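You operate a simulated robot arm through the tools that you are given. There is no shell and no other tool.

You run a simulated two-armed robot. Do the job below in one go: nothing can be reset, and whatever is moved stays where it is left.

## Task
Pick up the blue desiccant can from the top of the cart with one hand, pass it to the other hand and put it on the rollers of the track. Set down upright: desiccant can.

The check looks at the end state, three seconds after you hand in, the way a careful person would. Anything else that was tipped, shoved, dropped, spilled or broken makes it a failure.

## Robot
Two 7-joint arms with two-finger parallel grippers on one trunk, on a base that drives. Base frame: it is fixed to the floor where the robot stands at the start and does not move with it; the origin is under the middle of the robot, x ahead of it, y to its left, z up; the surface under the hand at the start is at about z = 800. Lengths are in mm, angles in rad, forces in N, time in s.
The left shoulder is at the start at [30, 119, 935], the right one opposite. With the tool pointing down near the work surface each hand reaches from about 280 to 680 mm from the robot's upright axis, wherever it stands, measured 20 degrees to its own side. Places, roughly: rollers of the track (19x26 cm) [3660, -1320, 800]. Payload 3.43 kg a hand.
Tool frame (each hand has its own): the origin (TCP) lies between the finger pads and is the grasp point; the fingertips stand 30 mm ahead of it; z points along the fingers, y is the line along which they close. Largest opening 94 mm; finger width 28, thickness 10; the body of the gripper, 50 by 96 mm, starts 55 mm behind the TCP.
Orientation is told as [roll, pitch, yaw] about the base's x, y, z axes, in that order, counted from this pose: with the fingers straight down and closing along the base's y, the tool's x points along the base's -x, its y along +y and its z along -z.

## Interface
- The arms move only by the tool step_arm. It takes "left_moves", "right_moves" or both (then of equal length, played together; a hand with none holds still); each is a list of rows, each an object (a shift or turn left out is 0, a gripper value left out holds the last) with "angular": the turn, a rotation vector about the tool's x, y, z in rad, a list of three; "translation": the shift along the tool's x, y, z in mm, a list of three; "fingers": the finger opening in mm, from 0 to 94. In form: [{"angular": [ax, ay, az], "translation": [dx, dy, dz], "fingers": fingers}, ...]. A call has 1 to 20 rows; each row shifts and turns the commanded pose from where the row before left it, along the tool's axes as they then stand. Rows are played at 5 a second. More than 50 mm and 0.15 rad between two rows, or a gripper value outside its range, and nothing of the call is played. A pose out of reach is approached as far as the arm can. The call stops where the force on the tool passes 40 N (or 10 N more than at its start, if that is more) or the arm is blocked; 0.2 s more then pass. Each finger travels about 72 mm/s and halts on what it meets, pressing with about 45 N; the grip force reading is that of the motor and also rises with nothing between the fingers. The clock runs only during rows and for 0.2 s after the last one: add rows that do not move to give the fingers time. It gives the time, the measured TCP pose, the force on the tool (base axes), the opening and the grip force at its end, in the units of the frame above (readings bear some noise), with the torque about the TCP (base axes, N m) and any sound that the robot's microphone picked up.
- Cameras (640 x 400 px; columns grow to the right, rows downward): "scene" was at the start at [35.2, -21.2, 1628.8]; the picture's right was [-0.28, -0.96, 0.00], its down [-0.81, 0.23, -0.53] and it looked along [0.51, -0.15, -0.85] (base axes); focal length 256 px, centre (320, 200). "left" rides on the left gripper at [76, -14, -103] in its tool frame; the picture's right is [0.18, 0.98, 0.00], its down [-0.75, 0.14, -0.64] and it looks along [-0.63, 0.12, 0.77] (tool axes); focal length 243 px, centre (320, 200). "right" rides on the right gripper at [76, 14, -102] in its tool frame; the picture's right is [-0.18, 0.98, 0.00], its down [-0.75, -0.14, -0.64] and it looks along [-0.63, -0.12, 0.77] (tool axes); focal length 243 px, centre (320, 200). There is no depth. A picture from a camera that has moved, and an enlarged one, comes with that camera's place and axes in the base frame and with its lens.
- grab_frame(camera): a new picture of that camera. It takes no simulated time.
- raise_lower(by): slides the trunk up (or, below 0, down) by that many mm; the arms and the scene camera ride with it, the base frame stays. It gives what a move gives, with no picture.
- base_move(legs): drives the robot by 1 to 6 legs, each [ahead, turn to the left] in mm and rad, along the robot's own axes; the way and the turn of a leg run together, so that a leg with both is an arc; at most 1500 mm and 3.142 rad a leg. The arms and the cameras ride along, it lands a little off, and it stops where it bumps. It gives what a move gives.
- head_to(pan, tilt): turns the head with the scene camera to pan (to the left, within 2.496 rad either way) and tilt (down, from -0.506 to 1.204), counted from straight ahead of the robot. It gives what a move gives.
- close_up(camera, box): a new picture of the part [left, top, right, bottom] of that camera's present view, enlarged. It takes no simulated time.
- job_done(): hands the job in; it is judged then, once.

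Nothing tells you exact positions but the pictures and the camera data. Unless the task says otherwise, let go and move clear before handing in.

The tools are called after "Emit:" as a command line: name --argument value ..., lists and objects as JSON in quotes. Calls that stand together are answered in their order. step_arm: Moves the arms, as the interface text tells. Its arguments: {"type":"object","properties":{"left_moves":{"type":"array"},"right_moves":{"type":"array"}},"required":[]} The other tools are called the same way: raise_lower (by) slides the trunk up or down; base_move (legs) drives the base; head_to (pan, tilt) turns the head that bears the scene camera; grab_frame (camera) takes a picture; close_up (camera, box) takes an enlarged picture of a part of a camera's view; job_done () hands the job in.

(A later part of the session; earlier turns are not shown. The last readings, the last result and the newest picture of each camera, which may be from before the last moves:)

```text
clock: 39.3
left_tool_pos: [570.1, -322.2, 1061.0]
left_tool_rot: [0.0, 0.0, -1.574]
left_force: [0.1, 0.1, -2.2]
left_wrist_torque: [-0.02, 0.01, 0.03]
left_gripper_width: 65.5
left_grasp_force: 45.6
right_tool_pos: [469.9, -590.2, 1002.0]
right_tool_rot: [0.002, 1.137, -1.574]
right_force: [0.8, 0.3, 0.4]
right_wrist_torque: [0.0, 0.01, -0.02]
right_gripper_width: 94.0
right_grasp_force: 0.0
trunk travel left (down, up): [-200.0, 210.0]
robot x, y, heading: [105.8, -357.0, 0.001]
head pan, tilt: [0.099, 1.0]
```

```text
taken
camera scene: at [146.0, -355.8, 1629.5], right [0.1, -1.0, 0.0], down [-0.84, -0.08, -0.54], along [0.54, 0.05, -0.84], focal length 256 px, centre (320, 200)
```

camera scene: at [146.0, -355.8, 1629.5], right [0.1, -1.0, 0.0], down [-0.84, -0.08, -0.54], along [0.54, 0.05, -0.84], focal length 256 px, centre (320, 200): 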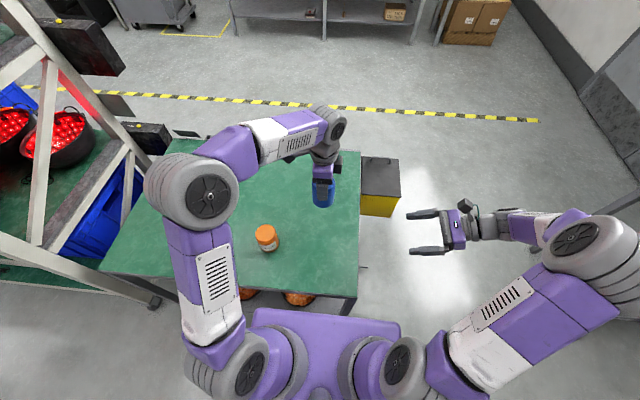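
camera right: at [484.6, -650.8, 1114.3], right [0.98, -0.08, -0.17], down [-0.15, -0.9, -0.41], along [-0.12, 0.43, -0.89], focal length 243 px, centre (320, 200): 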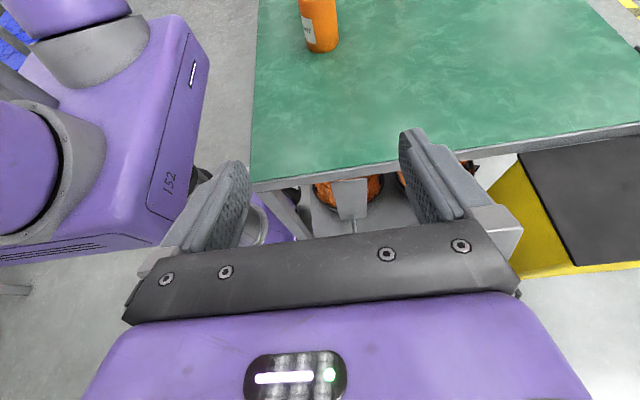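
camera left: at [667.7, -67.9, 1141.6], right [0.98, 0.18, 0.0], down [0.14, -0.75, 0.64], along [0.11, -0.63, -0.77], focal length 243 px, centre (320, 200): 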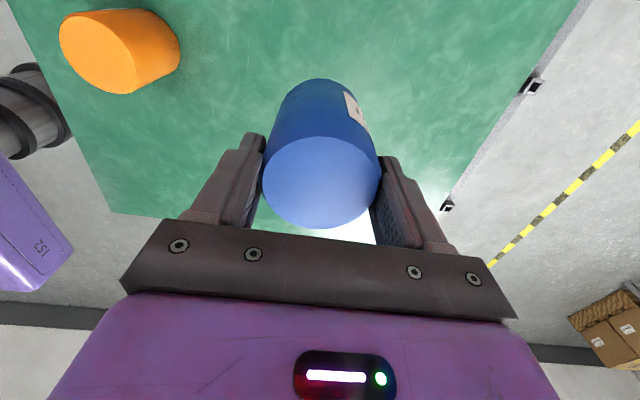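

The right hand reached its tilted orientation well. I'll move it to a pre-grasp point about 130 mm behind the can's lower half, then inspect.

Emit:
step_arm --right_moves '[{"translation": [18.8, 16.7, 18.8]}, {"translation": [18.8, 16.7, 18.8]}, {"translation": [18.8, 16.7, 18.8]}, {"translation": [18.8, 16.7, 18.8]}, {"translation": [18.8, 16.7, 18.8]}, {"translation": [18.8, 16.7, 18.8]}, {}]'

Emit:
grab_frame --camera "right"

Emit:
head_to --pan 0.0 --tilt 0.95

Emit:
close_up --camera "scene" --box '[240, 80, 480, 230]'

Emit:
grab_frame --camera "left"

```text
clock: 40.9
left_tool_pos: [569.9, -322.6, 1060.7]
left_tool_rot: [0.0, 0.0, -1.577]
left_force: [-0.2, -0.3, -2.0]
left_wrist_torque: [-0.02, -0.01, -0.01]
left_gripper_width: 65.5
left_grasp_force: 45.0
right_tool_pos: [570.1, -442.3, 1059.8]
right_tool_rot: [0.001, 1.134, -1.576]
right_force: [0.0, 0.7, -0.3]
right_wrist_torque: [0.02, 0.01, -0.01]
right_gripper_width: 94.2
right_grasp_force: 0.0
trunk travel left (down, up): [-200.0, 210.0]
robot x, y, heading: [106.8, -361.1, -0.001]
head pan, tilt: [0.099, 1.0]
```

```text
taken
camera right: at [585.9, -501.2, 1171.8], right [0.98, -0.08, -0.17], down [-0.15, -0.9, -0.41], along [-0.12, 0.43, -0.9], focal length 243 px, centre (320, 200)
```

right: 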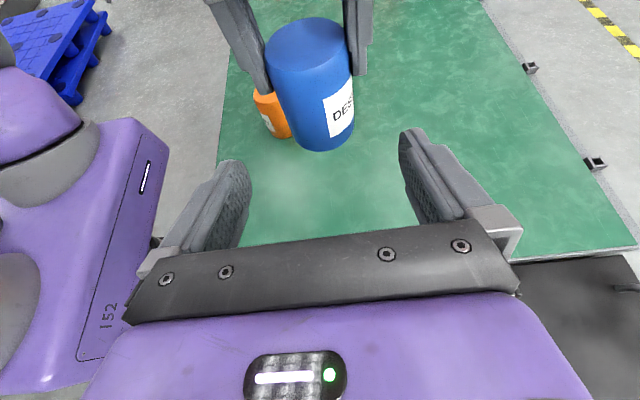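

```text
clock: 41.5
left_tool_pos: [569.7, -323.4, 1061.1]
left_tool_rot: [0.002, 0.0, -1.576]
left_force: [0.7, -1.2, -2.5]
left_wrist_torque: [-0.01, -0.03, 0.01]
left_gripper_width: 65.3
left_grasp_force: 44.5
right_tool_pos: [570.2, -440.5, 1059.7]
right_tool_rot: [-0.001, 1.133, -1.575]
right_force: [0.0, 0.3, 0.3]
right_wrist_torque: [0.0, -0.02, 0.01]
right_gripper_width: 94.1
right_grasp_force: 0.1
trunk travel left (down, up): [-200.0, 210.0]
robot x, y, heading: [105.7, -360.1, -0.003]
head pan, tilt: [0.0, 0.949]
```

```text
2.67 times, centred on (360, 155) of scene
camera zoom: at [148.7, -362.5, 1633.2], right [0.0, -1.0, 0.0], down [-0.81, 0.0, -0.58], along [0.58, 0.0, -0.81], focal length 682 px, centre (213, 320)
```

zoom: 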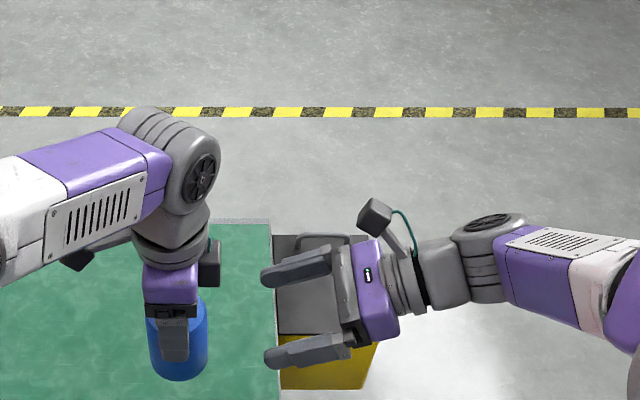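

```text
taken
camera left: at [555.2, -245.1, 1165.0], right [0.98, 0.18, 0.0], down [0.14, -0.75, 0.64], along [0.12, -0.63, -0.77], focal length 243 px, centre (320, 200)
```

left: 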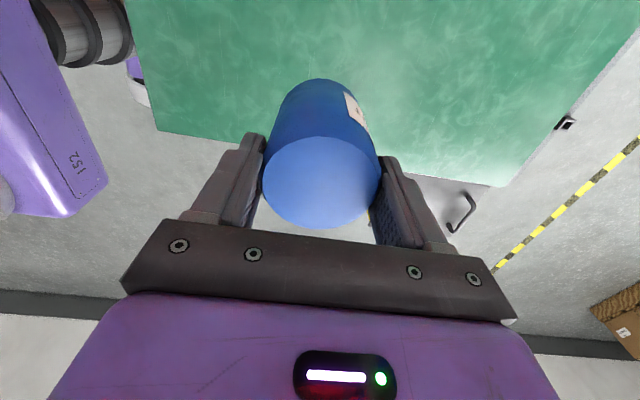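

The alignment looks good in the right-hand camera. There is a dark block on the near side of the left gripper that I want to identify, since the right hand may have one too.

Emit:
close_up --camera "scene" --box '[256, 145, 336, 225]'

Emit:
close_up --camera "scene" --box '[330, 140, 430, 220]'

Emit:
close_up --camera "right" --box '[200, 0, 420, 180]'

```text
5.00 times, centred on (296, 185) of scene
camera zoom: at [148.7, -362.5, 1633.2], right [0.0, -1.0, 0.0], down [-0.81, 0.0, -0.58], along [0.58, 0.0, -0.81], focal length 1279 px, centre (440, 275)
```

zoom: 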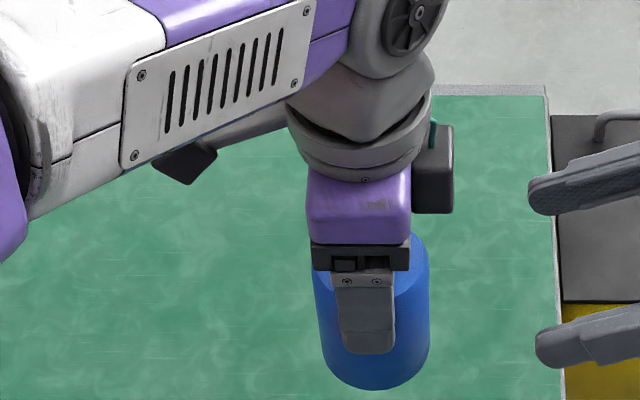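

```text
5.00 times, centred on (380, 180) of scene
camera zoom: at [148.7, -362.5, 1633.2], right [0.0, -1.0, 0.0], down [-0.81, 0.0, -0.58], along [0.58, 0.0, -0.81], focal length 1279 px, centre (20, 300)
```

zoom: 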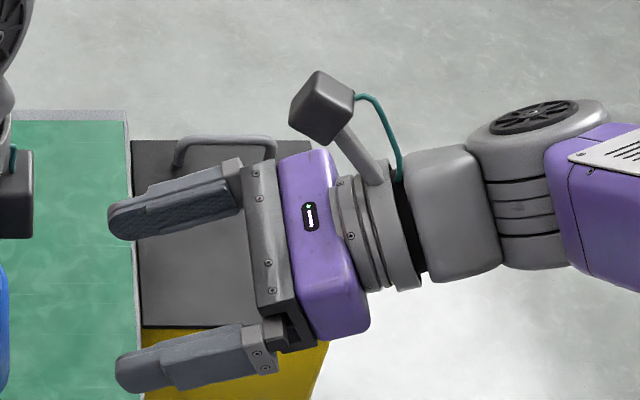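

```text
2.22 times, centred on (310, 90) of right
camera zoom: at [585.9, -501.2, 1171.6], right [0.98, -0.08, -0.17], down [-0.15, -0.9, -0.41], along [-0.12, 0.43, -0.9], focal length 539 px, centre (342, 444)
```

zoom: 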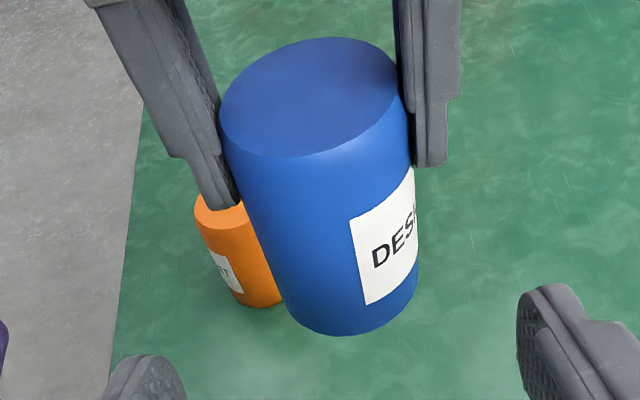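

The left gripper has a box on its fingers' near side, and B's camera would come close to it. So I'm changing the plan. The right hand will approach camera-down at 40°, which also clears the rollers better, and I'll re-grip the can a little higher with the left hand. First I'll retreat the right hand and roll it over.

Emit:
step_arm --right_moves '[{"translation": [0, 0, -40]}, {"translation": [0, 0, -40]}, {"translation": [0, 0, -40]}, {"angular": [0, 0, -0.1496]}, {"angular": [0, 0, -0.1496]}, {"angular": [0, 0, -0.1496]}, {"angular": [0, 0, -0.1496]}, {"angular": [0, 0, -0.1496]}, {"angular": [0, 0, -0.1496]}, {"angular": [0, 0, -0.1496]}, {"angular": [0, 0, -0.1496]}, {"angular": [0, 0, -0.1496]}, {"angular": [0, 0, -0.1496]}, {}]'

Emit:
grab_frame --camera "scene"

```text
clock: 44.5
left_tool_pos: [569.3, -322.8, 1061.5]
left_tool_rot: [0.002, 0.0, -1.574]
left_force: [-0.2, -0.7, -1.6]
left_wrist_torque: [-0.02, -0.01, 0.01]
left_gripper_width: 65.1
left_grasp_force: 45.1
right_tool_pos: [569.3, -549.7, 1107.6]
right_tool_rot: [1.134, 0.066, -0.034]
right_force: [0.1, -0.2, 0.2]
right_wrist_torque: [-0.01, 0.01, 0.01]
right_gripper_width: 93.9
right_grasp_force: 0.1
trunk travel left (down, up): [-200.0, 210.0]
robot x, y, heading: [107.6, -360.4, -0.002]
head pan, tilt: [0.0, 0.949]
```

```text
taken
camera scene: at [148.7, -362.6, 1633.2], right [0.0, -1.0, 0.0], down [-0.81, 0.0, -0.58], along [0.58, 0.0, -0.81], focal length 256 px, centre (320, 200)
```

scene: 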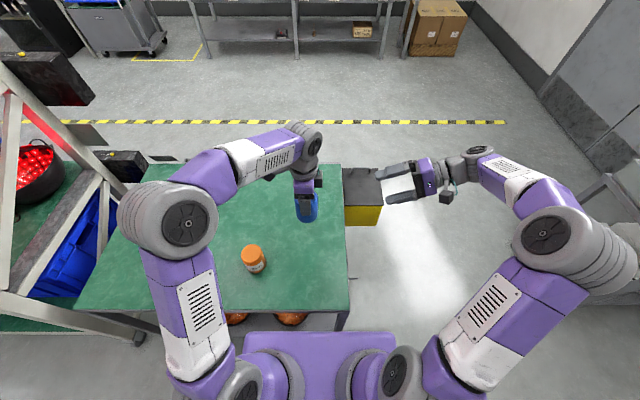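

The roll is going fine. I'll zoom on the right gripper to see what is on its opposite side.

Emit:
close_up --camera "scene" --box '[370, 130, 490, 220]'

Emit:
step_arm --right_moves '[{"angular": [0, 0, -0.1496]}, {"angular": [0, 0, -0.1496]}, {"angular": [0, 0, -0.1496]}, {"angular": [0, 0, -0.1496]}, {"angular": [0, 0, -0.1496]}, {"angular": [0, 0, -0.1496]}, {"angular": [0, 0, -0.1496]}, {"angular": [0, 0, -0.1496]}, {"angular": [0, 0, -0.1496]}, {"angular": [0, 0, -0.1496]}, {"angular": [0, 0, -0.1496]}, {"angular": [0, -0.131, 0]}, {"angular": [0, -0.1308, 0]}, {}]'

Emit:
close_up --camera "scene" --box '[370, 130, 490, 220]'

Emit:
grab_frame --camera "right"

```text
4.44 times, centred on (430, 175) of scene
camera zoom: at [148.7, -362.6, 1633.2], right [0.0, -1.0, 0.0], down [-0.81, 0.0, -0.58], along [0.58, 0.0, -0.81], focal length 1137 px, centre (-169, 311)
```

zoom: 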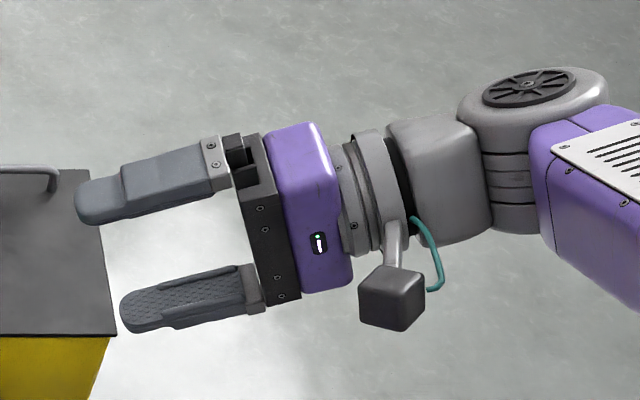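

```text
clock: 47.5
left_tool_pos: [569.4, -321.5, 1061.4]
left_tool_rot: [0.0, 0.0, -1.576]
left_force: [-0.1, 0.6, -1.0]
left_wrist_torque: [0.0, -0.01, 0.0]
left_gripper_width: 65.2
left_grasp_force: 45.5
right_tool_pos: [569.3, -549.4, 1107.7]
right_tool_rot: [-0.002, -1.397, 1.569]
right_force: [-0.8, -0.7, -0.2]
right_wrist_torque: [-0.01, -0.02, 0.0]
right_gripper_width: 93.8
right_grasp_force: 0.2
trunk travel left (down, up): [-200.0, 210.0]
robot x, y, heading: [104.8, -357.7, -0.002]
head pan, tilt: [0.0, 0.949]
```

```text
4.44 times, centred on (430, 175) of scene
camera zoom: at [148.6, -362.4, 1633.2], right [0.0, -1.0, 0.0], down [-0.81, 0.0, -0.58], along [0.58, 0.0, -0.81], focal length 1137 px, centre (-169, 311)
```

zoom: 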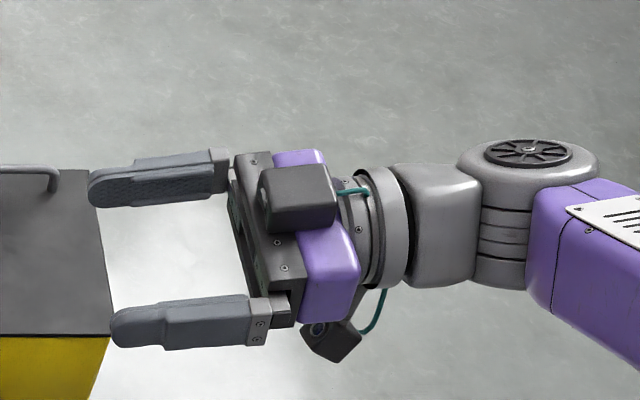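

```text
taken
camera right: at [555.6, -663.0, 1050.5], right [-0.98, 0.04, 0.18], down [0.14, -0.5, 0.85], along [0.12, 0.86, 0.49], focal length 243 px, centre (320, 200)
```

right: 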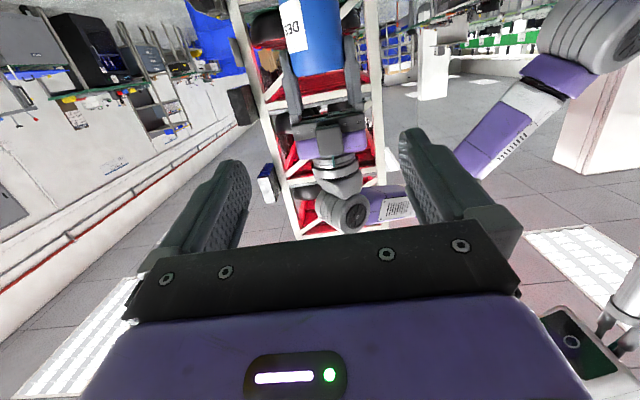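

I tilted the wrong way: it is now 10° below horizontal instead of 40°. I'll correct that with the hand well clear, and lower the can gently back to the cart for a higher, slightly tilted re-grip.

Emit:
step_arm --right_moves '[{"angular": [0, 0.131, 0]}, {"angular": [0, 0.131, 0]}, {"angular": [0, 0.131, 0]}, {"angular": [0, 0.131, 0]}, {}, {}]' --left_moves '[{"translation": [0, 0, 30]}, {"translation": [0, 0, 30]}, {"translation": [0, 0, 30]}, {"translation": [0, 0, 30]}, {"translation": [0, 0, 25]}, {"translation": [0, 0, 15]}]'

Emit:
grab_frame --camera "scene"

```text
clock: 48.9
left_tool_pos: [568.2, -321.4, 901.7]
left_tool_rot: [-0.002, 0.0, -1.576]
left_force: [1.1, -0.2, -2.4]
left_wrist_torque: [0.04, 0.01, 0.02]
left_gripper_width: 65.1
left_grasp_force: 45.0
right_tool_pos: [569.8, -548.5, 1107.4]
right_tool_rot: [0.002, -0.871, 1.566]
right_force: [0.3, 0.3, -0.4]
right_wrist_torque: [0.02, -0.04, 0.0]
right_gripper_width: 94.2
right_grasp_force: 0.2
trunk travel left (down, up): [-200.0, 210.0]
robot x, y, heading: [106.1, -355.7, -0.004]
head pan, tilt: [0.0, 0.949]
```

```text
taken
camera scene: at [148.8, -362.5, 1633.2], right [0.0, -1.0, 0.0], down [-0.81, 0.0, -0.58], along [0.58, 0.0, -0.81], focal length 256 px, centre (320, 200)
```

scene: 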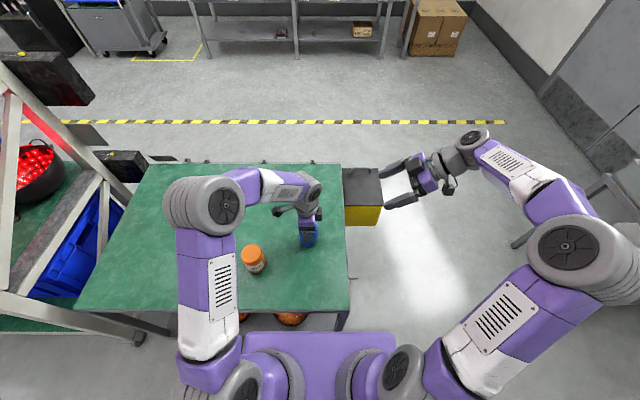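

The can bottom is now about 14 mm above the cart. I'll lower it the rest of the way in small steps and watch the force.

Emit:
step_arm --left_moves '[{"translation": [0, 0, 6]}, {"translation": [0, 0, 3]}, {"translation": [0, 0, 2]}, {"translation": [0, 0, 1]}, {}]'

```text
clock: 50.1
left_tool_pos: [566.3, -320.4, 888.8]
left_tool_rot: [0.0, -0.001, -1.577]
left_force: [0.5, 0.4, -2.7]
left_wrist_torque: [0.02, -0.02, 0.03]
left_gripper_width: 65.2
left_grasp_force: 44.5
right_tool_pos: [569.0, -549.0, 1109.3]
right_tool_rot: [0.001, -0.87, 1.565]
right_force: [-0.2, 0.3, 0.8]
right_wrist_torque: [-0.04, -0.06, 0.01]
right_gripper_width: 94.0
right_grasp_force: 0.1
trunk travel left (down, up): [-200.0, 210.0]
robot x, y, heading: [106.8, -359.5, -0.002]
head pan, tilt: [0.0, 0.949]
```

Emit:
step_arm --left_moves '[{"translation": [0, 0, 1]}, {}]'

Emit:
step_arm --left_moves '[{"translation": [0, 0, 1]}, {}]'

```text
clock: 50.7
left_tool_pos: [568.3, -320.6, 888.5]
left_tool_rot: [-0.001, -0.001, -1.574]
left_force: [0.1, -0.3, -2.3]
left_wrist_torque: [0.0, 0.0, -0.01]
left_gripper_width: 65.1
left_grasp_force: 45.3
right_tool_pos: [569.8, -549.4, 1107.7]
right_tool_rot: [0.0, -0.87, 1.566]
right_force: [0.4, 0.2, -0.5]
right_wrist_torque: [-0.01, 0.02, 0.0]
right_gripper_width: 94.2
right_grasp_force: 0.0
trunk travel left (down, up): [-200.0, 210.0]
robot x, y, heading: [104.9, -358.7, 0.002]
head pan, tilt: [0.0, 0.949]
```

```text
clock: 51.3
left_tool_pos: [565.8, -320.8, 888.9]
left_tool_rot: [0.0, 0.001, -1.575]
left_force: [0.6, 3.3, 3.4]
left_wrist_torque: [0.12, 0.14, -0.07]
left_gripper_width: 65.1
left_grasp_force: 44.9
right_tool_pos: [568.6, -549.4, 1108.9]
right_tool_rot: [0.001, -0.871, 1.565]
right_force: [0.3, -0.1, 0.7]
right_wrist_torque: [0.01, -0.02, -0.03]
right_gripper_width: 94.1
right_grasp_force: 0.0
trunk travel left (down, up): [-200.0, 210.0]
robot x, y, heading: [105.6, -362.3, -0.001]
head pan, tilt: [0.0, 0.949]
```

Contact felt: the force turned positive, so the can is standing on the cart. I'll open, rise 9 mm, lean the hand 0.3 rad away from the right arm, and check before re-gripping.

Emit:
step_arm --left_moves '[{"fingers": 94}, {}, {}, {"translation": [0, 0, -9]}, {"angular": [0, -0.15, 0]}, {"angular": [0, -0.15, 0]}, {}]'

Emit:
grab_frame --camera "left"

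Emit:
close_up --camera "scene" --box '[240, 160, 400, 260]'

```text
clock: 52.9
left_tool_pos: [566.3, -320.4, 896.2]
left_tool_rot: [0.0, -0.302, -1.575]
left_force: [-0.1, -0.4, 0.2]
left_wrist_torque: [0.01, -0.01, 0.02]
left_gripper_width: 93.8
left_grasp_force: 0.0
right_tool_pos: [569.5, -549.8, 1106.6]
right_tool_rot: [-0.001, -0.87, 1.566]
right_force: [-0.1, -1.0, 1.3]
right_wrist_torque: [0.01, -0.03, 0.02]
right_gripper_width: 94.1
right_grasp_force: 0.1
trunk travel left (down, up): [-200.0, 210.0]
robot x, y, heading: [106.5, -363.0, -0.009]
head pan, tilt: [0.0, 0.949]
```

```text
taken
camera left: at [552.1, -217.4, 973.6], right [0.98, 0.17, -0.05], down [0.14, -0.53, 0.84], along [0.11, -0.83, -0.54], focal length 243 px, centre (320, 200)
```

left: 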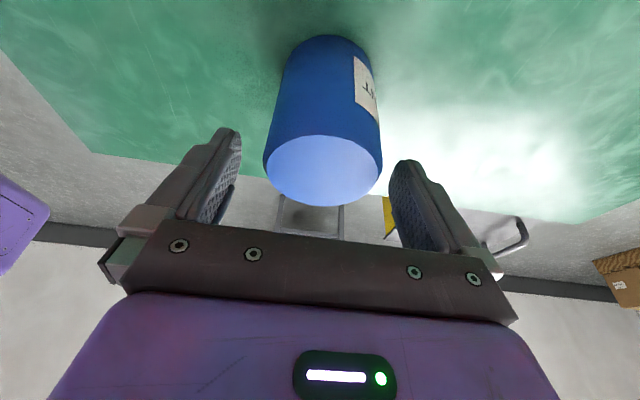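

```text
4.00 times, centred on (320, 210) of scene
camera zoom: at [148.5, -363.2, 1633.2], right [0.0, -1.0, 0.0], down [-0.81, 0.0, -0.58], along [0.58, 0.0, -0.81], focal length 1023 px, centre (320, 160)
```

zoom: 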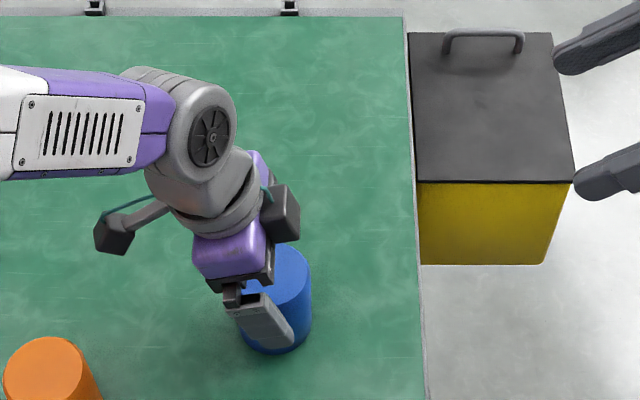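

The can stands upright and centred between the leaning left fingers. I'll re-grip and lift.

Emit:
step_arm --left_moves '[{"fingers": 45}, {}, {}, {}]'

Emit:
grab_frame --camera "left"

Emit:
close_up --camera "scene" --box '[240, 160, 400, 260]'

```text
clock: 53.9
left_tool_pos: [567.5, -320.9, 897.1]
left_tool_rot: [0.0, -0.3, -1.577]
left_force: [2.4, 0.2, 1.1]
left_wrist_torque: [-0.01, -0.07, 0.01]
left_gripper_width: 64.9
left_grasp_force: 45.0
right_tool_pos: [568.9, -549.4, 1107.9]
right_tool_rot: [0.0, -0.872, 1.566]
right_force: [-0.4, 0.3, 0.6]
right_wrist_torque: [0.03, -0.01, 0.06]
right_gripper_width: 93.9
right_grasp_force: 0.1
trunk travel left (down, up): [-200.0, 210.0]
robot x, y, heading: [111.0, -361.0, 0.002]
head pan, tilt: [0.0, 0.949]
```

```text
taken
camera left: at [552.4, -216.8, 973.7], right [0.98, 0.17, -0.05], down [0.14, -0.53, 0.84], along [0.12, -0.83, -0.55], focal length 243 px, centre (320, 200)
```

left: 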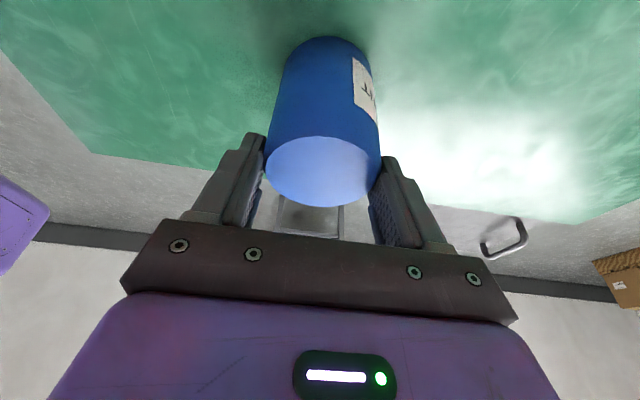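

```text
4.00 times, centred on (320, 210) of scene
camera zoom: at [148.7, -362.6, 1633.2], right [0.0, -1.0, 0.0], down [-0.81, 0.0, -0.58], along [0.58, 0.0, -0.81], focal length 1023 px, centre (320, 160)
```

zoom: 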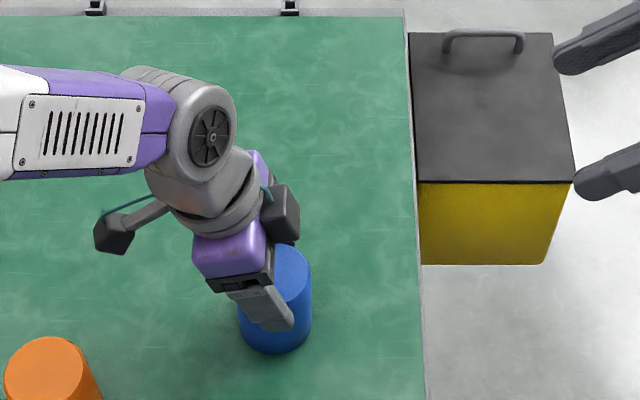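

Gripped at 65 mm with 45 N. I'll lift it straight up 160 mm.

Emit:
step_arm --left_moves '[{"translation": [-1.48, 0, -4.78]}, {"translation": [-4.4, 0, -14.3]}, {"translation": [-8.28, 0, -26.7]}, {"translation": [-8.28, 0, -26.7]}, {"translation": [-8.28, 0, -26.7]}, {"translation": [-8.28, 0, -26.7]}, {"translation": [-8.28, 0, -26.7]}, {}]'

Emit:
grab_frame --camera "left"

Emit:
close_up --camera "scene" --box '[240, 120, 440, 245]'

Emit:
grab_frame --camera "right"

```text
clock: 55.7
left_tool_pos: [570.2, -321.1, 1057.4]
left_tool_rot: [-0.001, -0.301, -1.576]
left_force: [-0.1, 0.2, -1.2]
left_wrist_torque: [0.04, -0.01, -0.01]
left_gripper_width: 65.1
left_grasp_force: 45.5
right_tool_pos: [570.0, -549.2, 1107.8]
right_tool_rot: [0.002, -0.872, 1.565]
right_force: [-1.3, -0.6, 0.5]
right_wrist_torque: [0.02, 0.01, 0.0]
right_gripper_width: 94.2
right_grasp_force: 0.1
trunk travel left (down, up): [-200.0, 210.0]
robot x, y, heading: [106.5, -359.3, -0.004]
head pan, tilt: [0.0, 0.949]
```

```text
taken
camera left: at [555.4, -217.7, 1133.9], right [0.98, 0.17, -0.05], down [0.14, -0.53, 0.84], along [0.11, -0.83, -0.55], focal length 243 px, centre (320, 200)
```

left: 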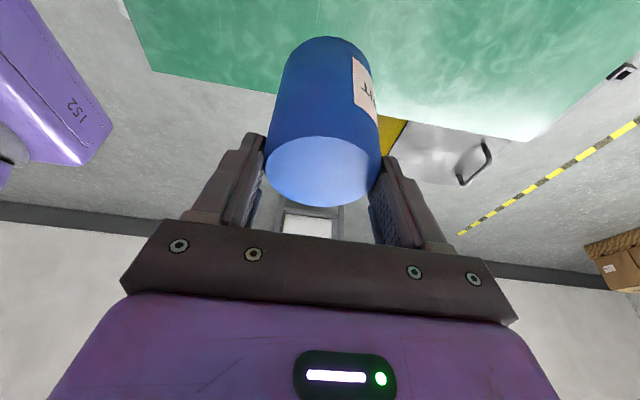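

```text
3.20 times, centred on (340, 182) of scene
camera zoom: at [148.9, -362.6, 1633.2], right [0.0, -1.0, 0.0], down [-0.81, 0.0, -0.58], along [0.58, 0.0, -0.81], focal length 818 px, centre (256, 256)
```

zoom: 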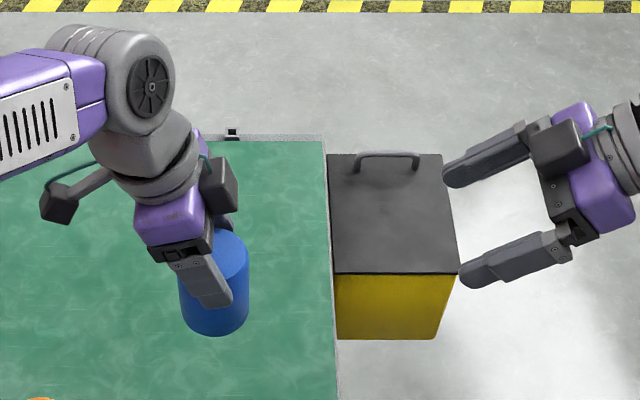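

```text
taken
camera right: at [555.4, -676.5, 1114.8], right [-0.98, 0.12, 0.14], down [0.14, -0.01, 0.99], along [0.12, 0.99, -0.01], focal length 243 px, centre (320, 200)
```

right: 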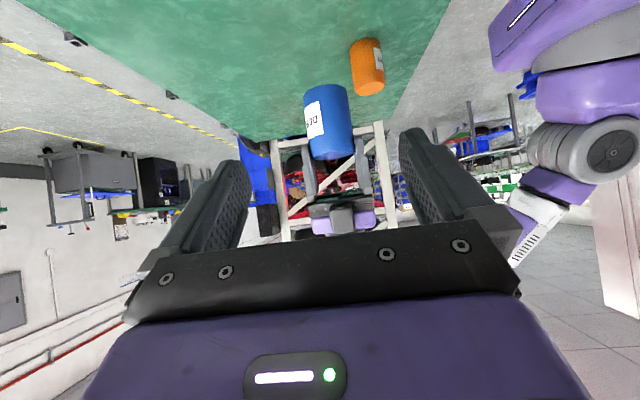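

The can is held upright in the air. I'll measure its position in the right camera to plan the final approach.

Emit:
close_up --camera "right" --box '[260, 70, 420, 170]'

Emit:
close_up --camera "scene" --box '[280, 170, 340, 230]'

```text
4.00 times, centred on (340, 120) of right
camera zoom: at [555.4, -676.5, 1114.8], right [-0.98, 0.12, 0.14], down [0.14, -0.01, 0.99], along [0.12, 0.99, -0.01], focal length 970 px, centre (240, 520)
```

zoom: 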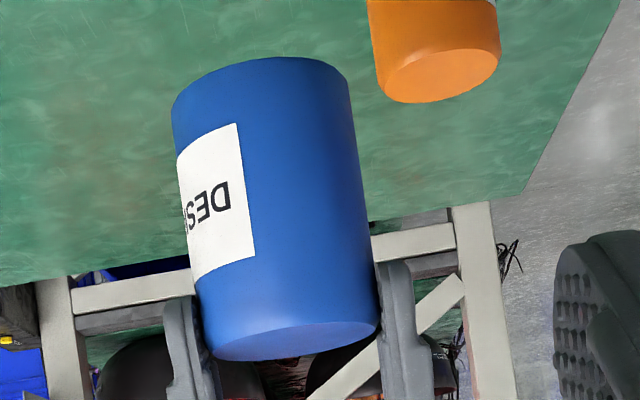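

```text
6.67 times, centred on (310, 200) of scene
camera zoom: at [148.9, -362.6, 1633.2], right [0.0, -1.0, 0.0], down [-0.81, 0.0, -0.58], along [0.58, 0.0, -0.81], focal length 1705 px, centre (387, 200)
```

zoom: 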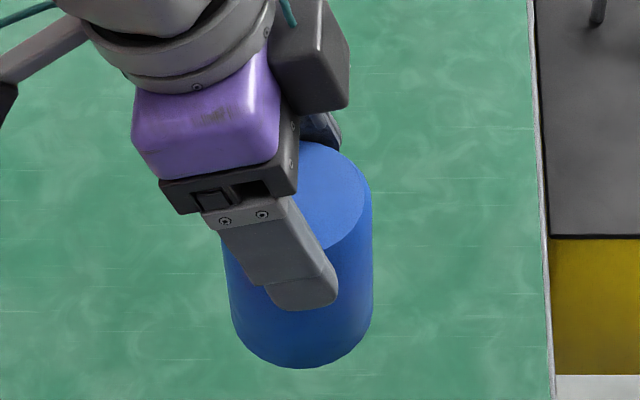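

The can's axis is at about x = 570, y = -321, with the bottom at about z = 960. I'll line the right hand up on its approach line and advance partway, then check.

Emit:
step_arm --right_moves '[{"translation": [-28.2, 0, 0]}, {"translation": [-28.3, 0, 0]}, {"translation": [0, 0, 35]}, {"translation": [0, 0, 35]}, {"translation": [0, 0, 35]}, {"translation": [0, 0, 35]}, {}]'

Emit:
grab_frame --camera "right"

Emit:
close_up --camera "scene" --box '[260, 140, 420, 240]'

Emit:
grab_frame --camera "left"

```text
clock: 57.3
left_tool_pos: [569.4, -321.8, 1056.2]
left_tool_rot: [-0.001, -0.3, -1.575]
left_force: [0.2, 1.5, -2.3]
left_wrist_torque: [0.01, 0.04, 0.01]
left_gripper_width: 64.9
left_grasp_force: 45.6
right_tool_pos: [567.8, -403.7, 1059.2]
right_tool_rot: [0.0, -0.873, 1.565]
right_force: [-0.9, 0.1, -0.2]
right_wrist_torque: [-0.01, -0.01, -0.02]
right_gripper_width: 94.1
right_grasp_force: 0.1
trunk travel left (down, up): [-200.0, 210.0]
robot x, y, heading: [108.7, -357.8, -0.004]
head pan, tilt: [0.0, 0.949]
```

```text
taken
camera right: at [554.0, -530.9, 1066.4], right [-0.98, 0.12, 0.14], down [0.14, -0.01, 0.99], along [0.12, 0.99, -0.01], focal length 243 px, centre (320, 200)
```

right: 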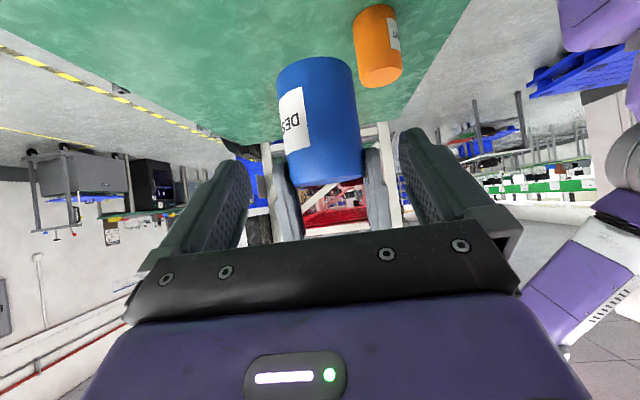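

```text
4.00 times, centred on (340, 190) of scene
camera zoom: at [148.4, -363.0, 1633.2], right [0.0, -1.0, 0.0], down [-0.81, 0.0, -0.58], along [0.58, 0.0, -0.81], focal length 1023 px, centre (240, 240)
```

zoom: 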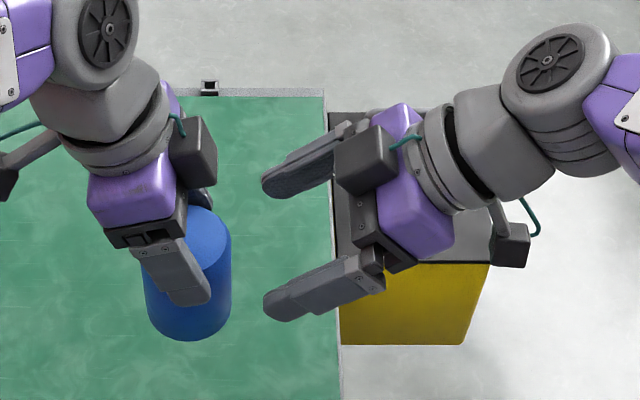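

```text
taken
camera left: at [555.1, -218.0, 1133.7], right [0.98, 0.17, -0.05], down [0.14, -0.53, 0.84], along [0.11, -0.83, -0.55], focal length 243 px, centre (320, 200)
```

left: 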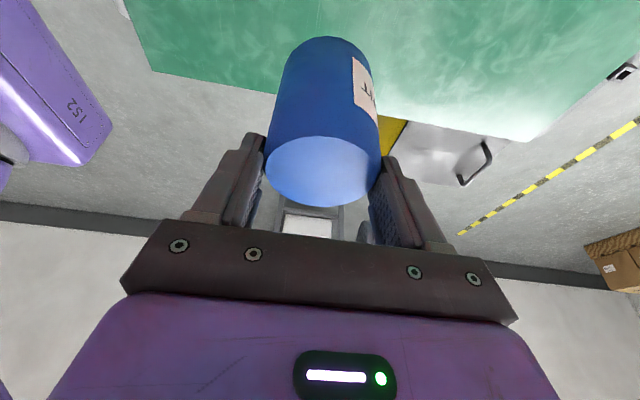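

Both hands are clear and the can lies on the approach line between the right fingers. I'll advance most of the remaining 103 mm.

Emit:
step_arm --right_moves '[{"translation": [0, 0, 25]}, {"translation": [0, 0, 25]}, {"translation": [0, 0, 20]}, {"translation": [0, 0, 15]}, {}]'

Emit:
grab_frame --camera "right"

Emit:
close_up --camera "scene" --box '[260, 140, 420, 240]'

Emit:
grab_frame --camera "left"

```text
clock: 58.5
left_tool_pos: [570.4, -320.7, 1056.4]
left_tool_rot: [0.001, -0.302, -1.577]
left_force: [-0.1, 0.0, -1.8]
left_wrist_torque: [0.02, -0.02, 0.0]
left_gripper_width: 64.9
left_grasp_force: 45.2
right_tool_pos: [571.9, -339.7, 1004.9]
right_tool_rot: [-0.001, -0.871, 1.564]
right_force: [-1.0, -1.5, 0.0]
right_wrist_torque: [0.01, -0.01, 0.02]
right_gripper_width: 93.8
right_grasp_force: 0.1
trunk travel left (down, up): [-200.0, 210.0]
robot x, y, heading: [106.7, -359.5, -0.004]
head pan, tilt: [0.0, 0.949]
```

```text
taken
camera right: at [557.5, -466.0, 1013.3], right [-0.98, 0.12, 0.14], down [0.14, -0.01, 0.99], along [0.12, 0.99, -0.01], focal length 243 px, centre (320, 200)
```

right: 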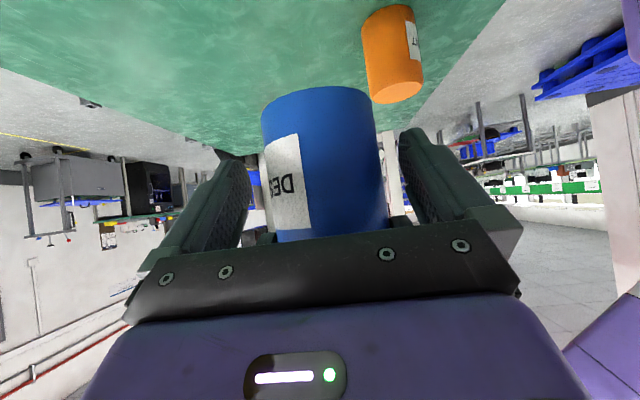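

```text
4.00 times, centred on (340, 190) of scene
camera zoom: at [148.5, -362.7, 1633.2], right [0.0, -1.0, 0.0], down [-0.81, 0.0, -0.58], along [0.58, 0.0, -0.81], focal length 1023 px, centre (240, 240)
```

zoom: 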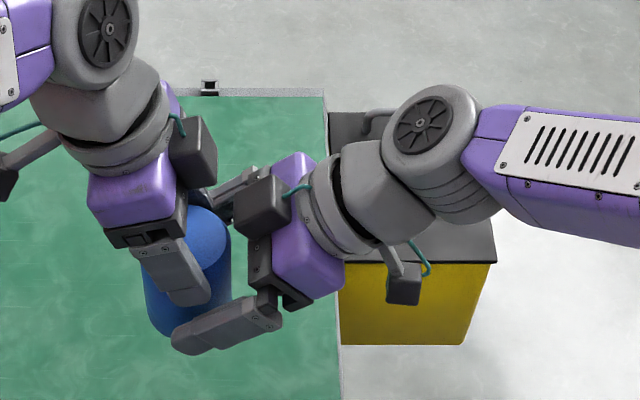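

```text
taken
camera left: at [555.1, -217.8, 1133.7], right [0.98, 0.17, -0.05], down [0.14, -0.53, 0.84], along [0.11, -0.83, -0.55], focal length 243 px, centre (320, 200)
```

left: 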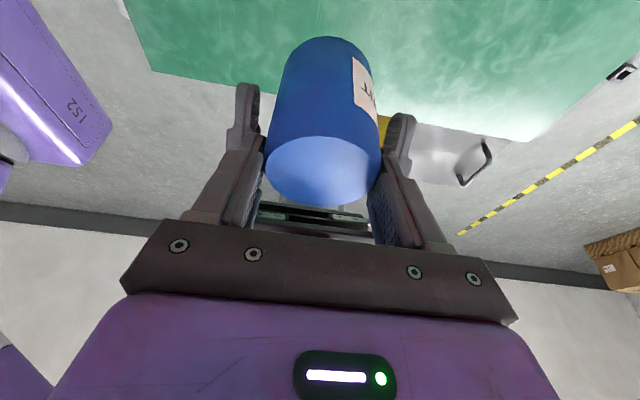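

The right fingers straddle the can's lower half with clearance to the left fingers. I'll do the final 18 mm advance, then close the right gripper.

Emit:
step_arm --right_moves '[{"translation": [0, 0, 9]}, {"translation": [0, 0, 9]}, {}]'

Emit:
close_up --camera "scene" --box '[270, 160, 370, 240]'

Emit:
grab_frame --camera "left"

Emit:
grab_frame --camera "right"

```text
clock: 59.3
left_tool_pos: [568.8, -321.4, 1056.8]
left_tool_rot: [0.002, -0.301, -1.576]
left_force: [0.4, -0.5, -2.0]
left_wrist_torque: [-0.03, 0.02, 0.02]
left_gripper_width: 64.7
left_grasp_force: 45.0
right_tool_pos: [570.4, -327.1, 993.1]
right_tool_rot: [0.002, -0.872, 1.566]
right_force: [-0.5, -0.4, 0.8]
right_wrist_torque: [-0.02, 0.02, -0.01]
right_gripper_width: 94.1
right_grasp_force: 0.0
trunk travel left (down, up): [-200.0, 210.0]
robot x, y, heading: [107.3, -357.6, 0.004]
head pan, tilt: [0.0, 0.949]
```

```text
5.00 times, centred on (320, 200) of scene
camera zoom: at [148.6, -362.7, 1633.2], right [0.0, -1.0, 0.0], down [-0.81, 0.0, -0.58], along [0.58, 0.0, -0.81], focal length 1279 px, centre (320, 200)
```

zoom: 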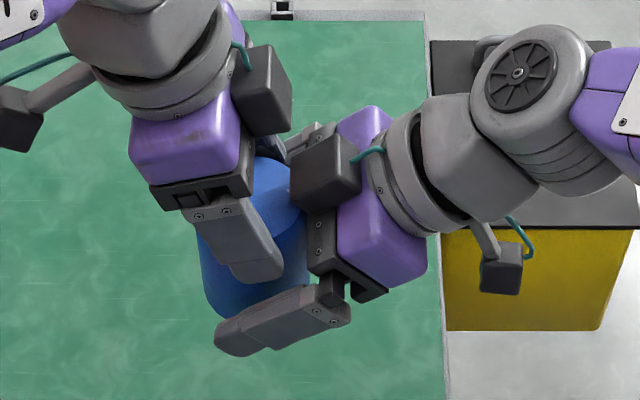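

```text
taken
camera left: at [555.2, -217.8, 1133.6], right [0.98, 0.17, -0.05], down [0.14, -0.53, 0.84], along [0.11, -0.83, -0.55], focal length 243 px, centre (320, 200)
```

left: 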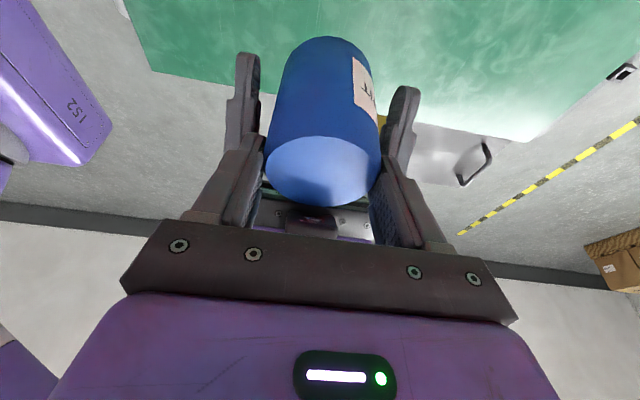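

```text
taken
camera right: at [556.2, -453.7, 1001.1], right [-0.98, 0.12, 0.14], down [0.14, -0.01, 0.99], along [0.12, 0.99, -0.01], focal length 243 px, centre (320, 200)
```

right: 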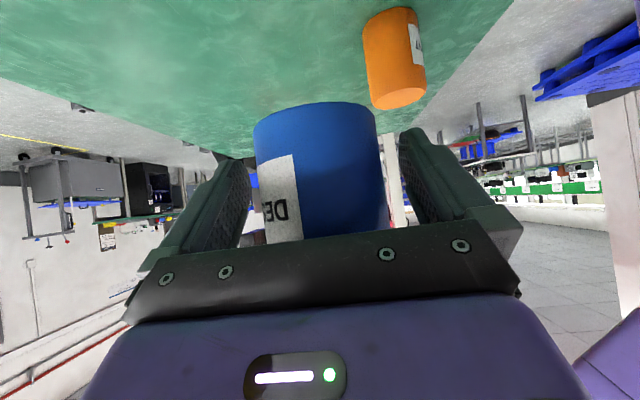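

Everything is aligned. I'll close the right gripper on the can's lower half while the left still holds it.

Emit:
step_arm --right_moves '[{"fingers": 45}, {}, {}, {}]'

Emit:
close_up --camera "scene" --box '[270, 160, 370, 240]'

Emit:
grab_frame --camera "left"

Emit:
grab_frame --camera "right"

```text
clock: 60.3
left_tool_pos: [569.4, -321.8, 1056.3]
left_tool_rot: [0.001, -0.299, -1.575]
left_force: [3.2, 0.4, -2.1]
left_wrist_torque: [-0.07, -0.38, -0.04]
left_gripper_width: 64.6
left_grasp_force: 44.7
right_tool_pos: [570.0, -325.5, 994.0]
right_tool_rot: [0.002, -0.87, 1.566]
right_force: [-2.4, -0.4, 0.6]
right_wrist_torque: [0.06, 0.22, 0.05]
right_gripper_width: 69.5
right_grasp_force: 45.5
trunk travel left (down, up): [-200.0, 210.0]
robot x, y, heading: [104.7, -362.0, -0.001]
head pan, tilt: [0.0, 0.949]
```

```text
5.00 times, centred on (320, 200) of scene
camera zoom: at [148.7, -362.6, 1633.2], right [0.0, -1.0, 0.0], down [-0.81, 0.0, -0.58], along [0.58, 0.0, -0.81], focal length 1279 px, centre (320, 200)
```

zoom: 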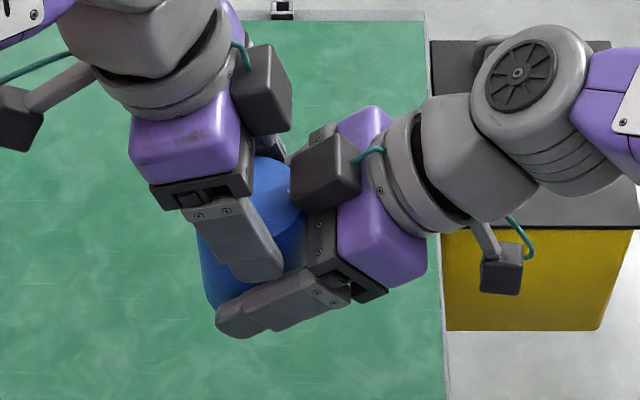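

```text
taken
camera left: at [555.4, -217.7, 1133.7], right [0.98, 0.17, -0.05], down [0.14, -0.53, 0.84], along [0.12, -0.83, -0.55], focal length 243 px, centre (320, 200)
```

left: 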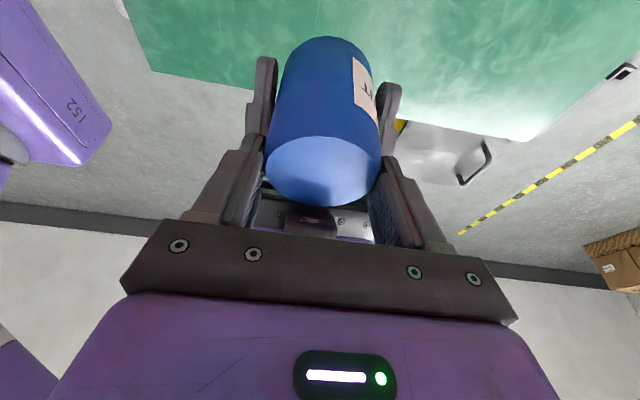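

```text
taken
camera right: at [556.1, -453.8, 1001.1], right [-0.98, 0.12, 0.14], down [0.14, -0.01, 0.99], along [0.12, 0.99, -0.01], focal length 243 px, centre (320, 200)
```

right: 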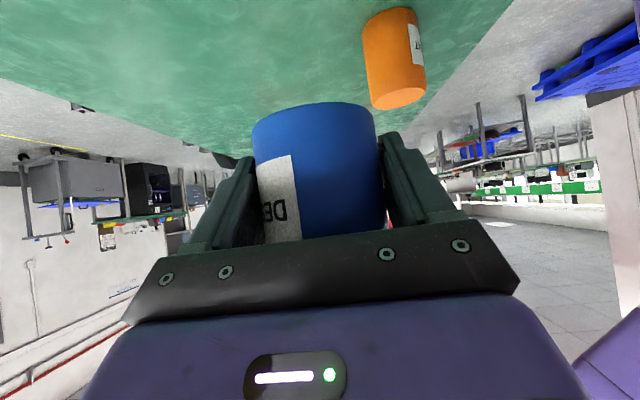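

The right gripper stopped at 69.5 mm rather than about 65 mm, so it may be resting on the left fingertips. I'll look closely before letting go with the left.

Emit:
close_up --camera "left" --box '[230, 40, 310, 190]'

Emit:
close_up --camera "left" --box '[340, 60, 440, 200]'

Emit:
close_up --camera "right" --box '[220, 90, 420, 250]'

Emit:
close_up --camera "scene" --box '[290, 190, 350, 235]'

```text
2.67 times, centred on (270, 115) of left
camera zoom: at [555.4, -217.7, 1133.7], right [0.98, 0.17, -0.05], down [0.14, -0.53, 0.84], along [0.12, -0.83, -0.55], focal length 647 px, centre (453, 427)
```

zoom: 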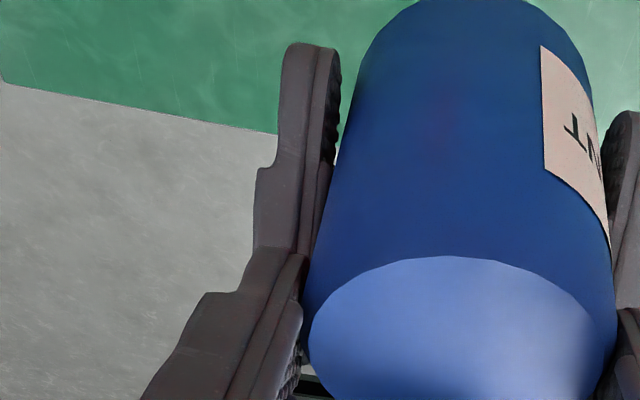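

```text
2.86 times, centred on (390, 130) of left
camera zoom: at [555.4, -217.7, 1133.7], right [0.98, 0.17, -0.05], down [0.14, -0.53, 0.84], along [0.12, -0.83, -0.55], focal length 693 px, centre (120, 400)
```

zoom: 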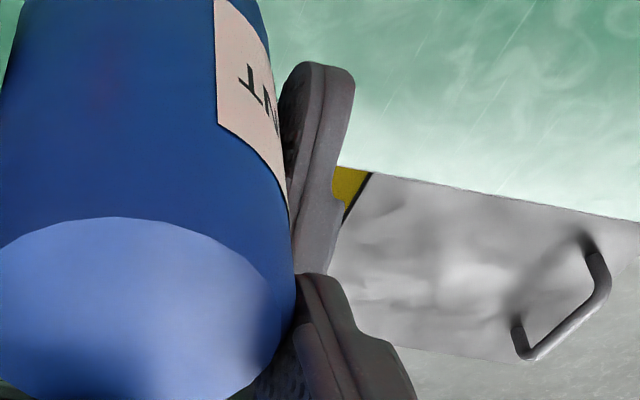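

```text
2.50 times, centred on (320, 170) of right
camera zoom: at [556.1, -453.8, 1001.1], right [-0.98, 0.12, 0.14], down [0.14, -0.01, 0.99], along [0.12, 0.99, -0.01], focal length 606 px, centre (320, 275)
```

zoom: 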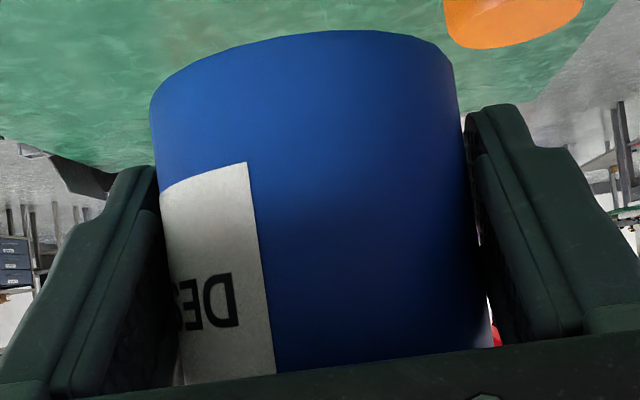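

```text
8.89 times, centred on (320, 212) of scene
camera zoom: at [148.7, -362.6, 1633.2], right [0.0, -1.0, 0.0], down [-0.81, 0.0, -0.58], along [0.58, 0.0, -0.81], focal length 2273 px, centre (320, 89)
```

zoom: 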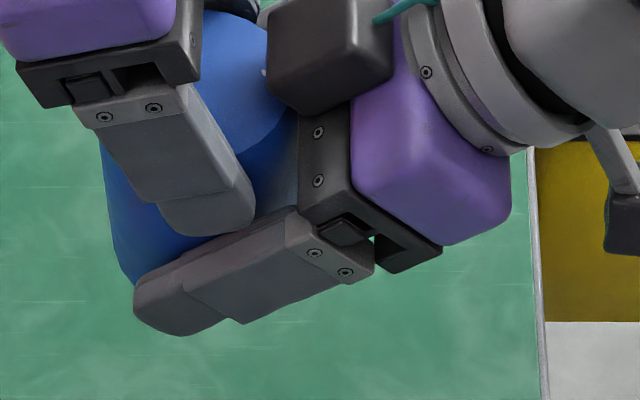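

The right fingers are resting against the rounded left fingertips, not fully on the can. I'll open the right, shift it about 5 mm lower and 5 mm back, and close again.

Emit:
step_arm --right_moves '[{"fingers": 90}, {}, {"translation": [0, 0, -5]}, {"translation": [5.5, 0, 0]}, {}, {"fingers": 45}, {}, {}, {}]'

Emit:
close_up --camera "left" --box '[230, 40, 310, 190]'

Emit:
close_up --camera "scene" --box '[290, 190, 350, 235]'

Emit:
close_up --camera "right" --box '[220, 90, 420, 250]'

```text
clock: 62.3
left_tool_pos: [570.3, -321.2, 1057.0]
left_tool_rot: [0.003, -0.299, -1.574]
left_force: [7.3, 0.8, -3.7]
left_wrist_torque: [0.07, -0.59, 0.09]
left_gripper_width: 65.0
left_grasp_force: 45.0
right_tool_pos: [570.4, -333.4, 991.8]
right_tool_rot: [0.002, -0.872, 1.565]
right_force: [-8.8, -0.3, 0.9]
right_wrist_torque: [0.02, 0.03, 0.07]
right_gripper_width: 68.6
right_grasp_force: 45.0
trunk travel left (down, up): [-200.0, 210.0]
robot x, y, heading: [109.2, -361.6, -0.003]
head pan, tilt: [0.0, 0.949]
```

```text
2.67 times, centred on (270, 115) of left
camera zoom: at [555.6, -217.5, 1133.7], right [0.98, 0.17, -0.05], down [0.14, -0.53, 0.84], along [0.12, -0.83, -0.55], focal length 647 px, centre (453, 427)
```

zoom: 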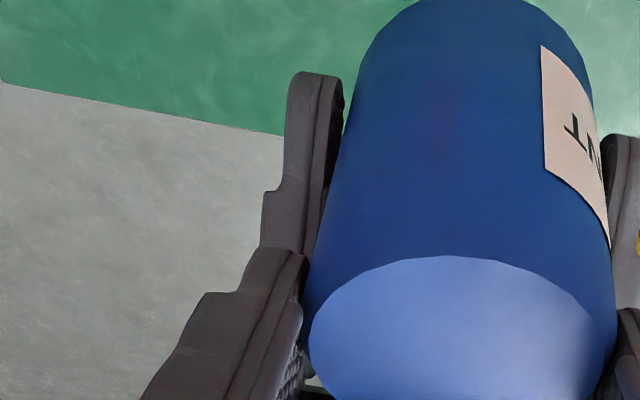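

```text
8.89 times, centred on (320, 212) of scene
camera zoom: at [148.7, -362.6, 1633.2], right [0.0, -1.0, 0.0], down [-0.81, 0.0, -0.58], along [0.58, 0.0, -0.81], focal length 2273 px, centre (320, 89)
```

zoom: 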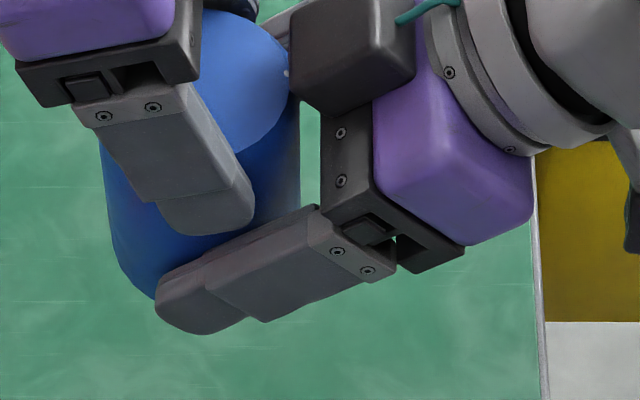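

```text
2.50 times, centred on (320, 170) of right
camera zoom: at [556.8, -460.8, 999.9], right [-0.98, 0.12, 0.14], down [0.14, -0.01, 0.99], along [0.12, 0.99, -0.01], focal length 606 px, centre (320, 275)
```

zoom: 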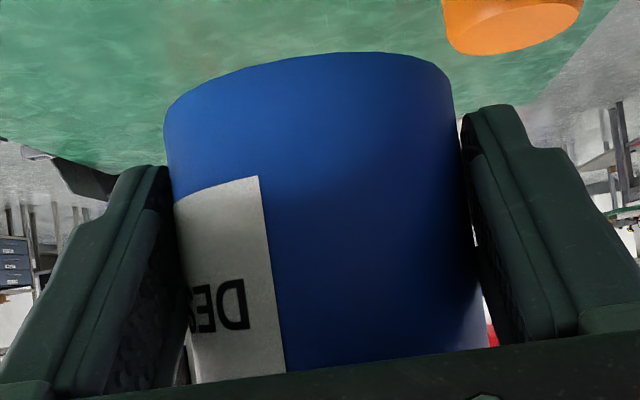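

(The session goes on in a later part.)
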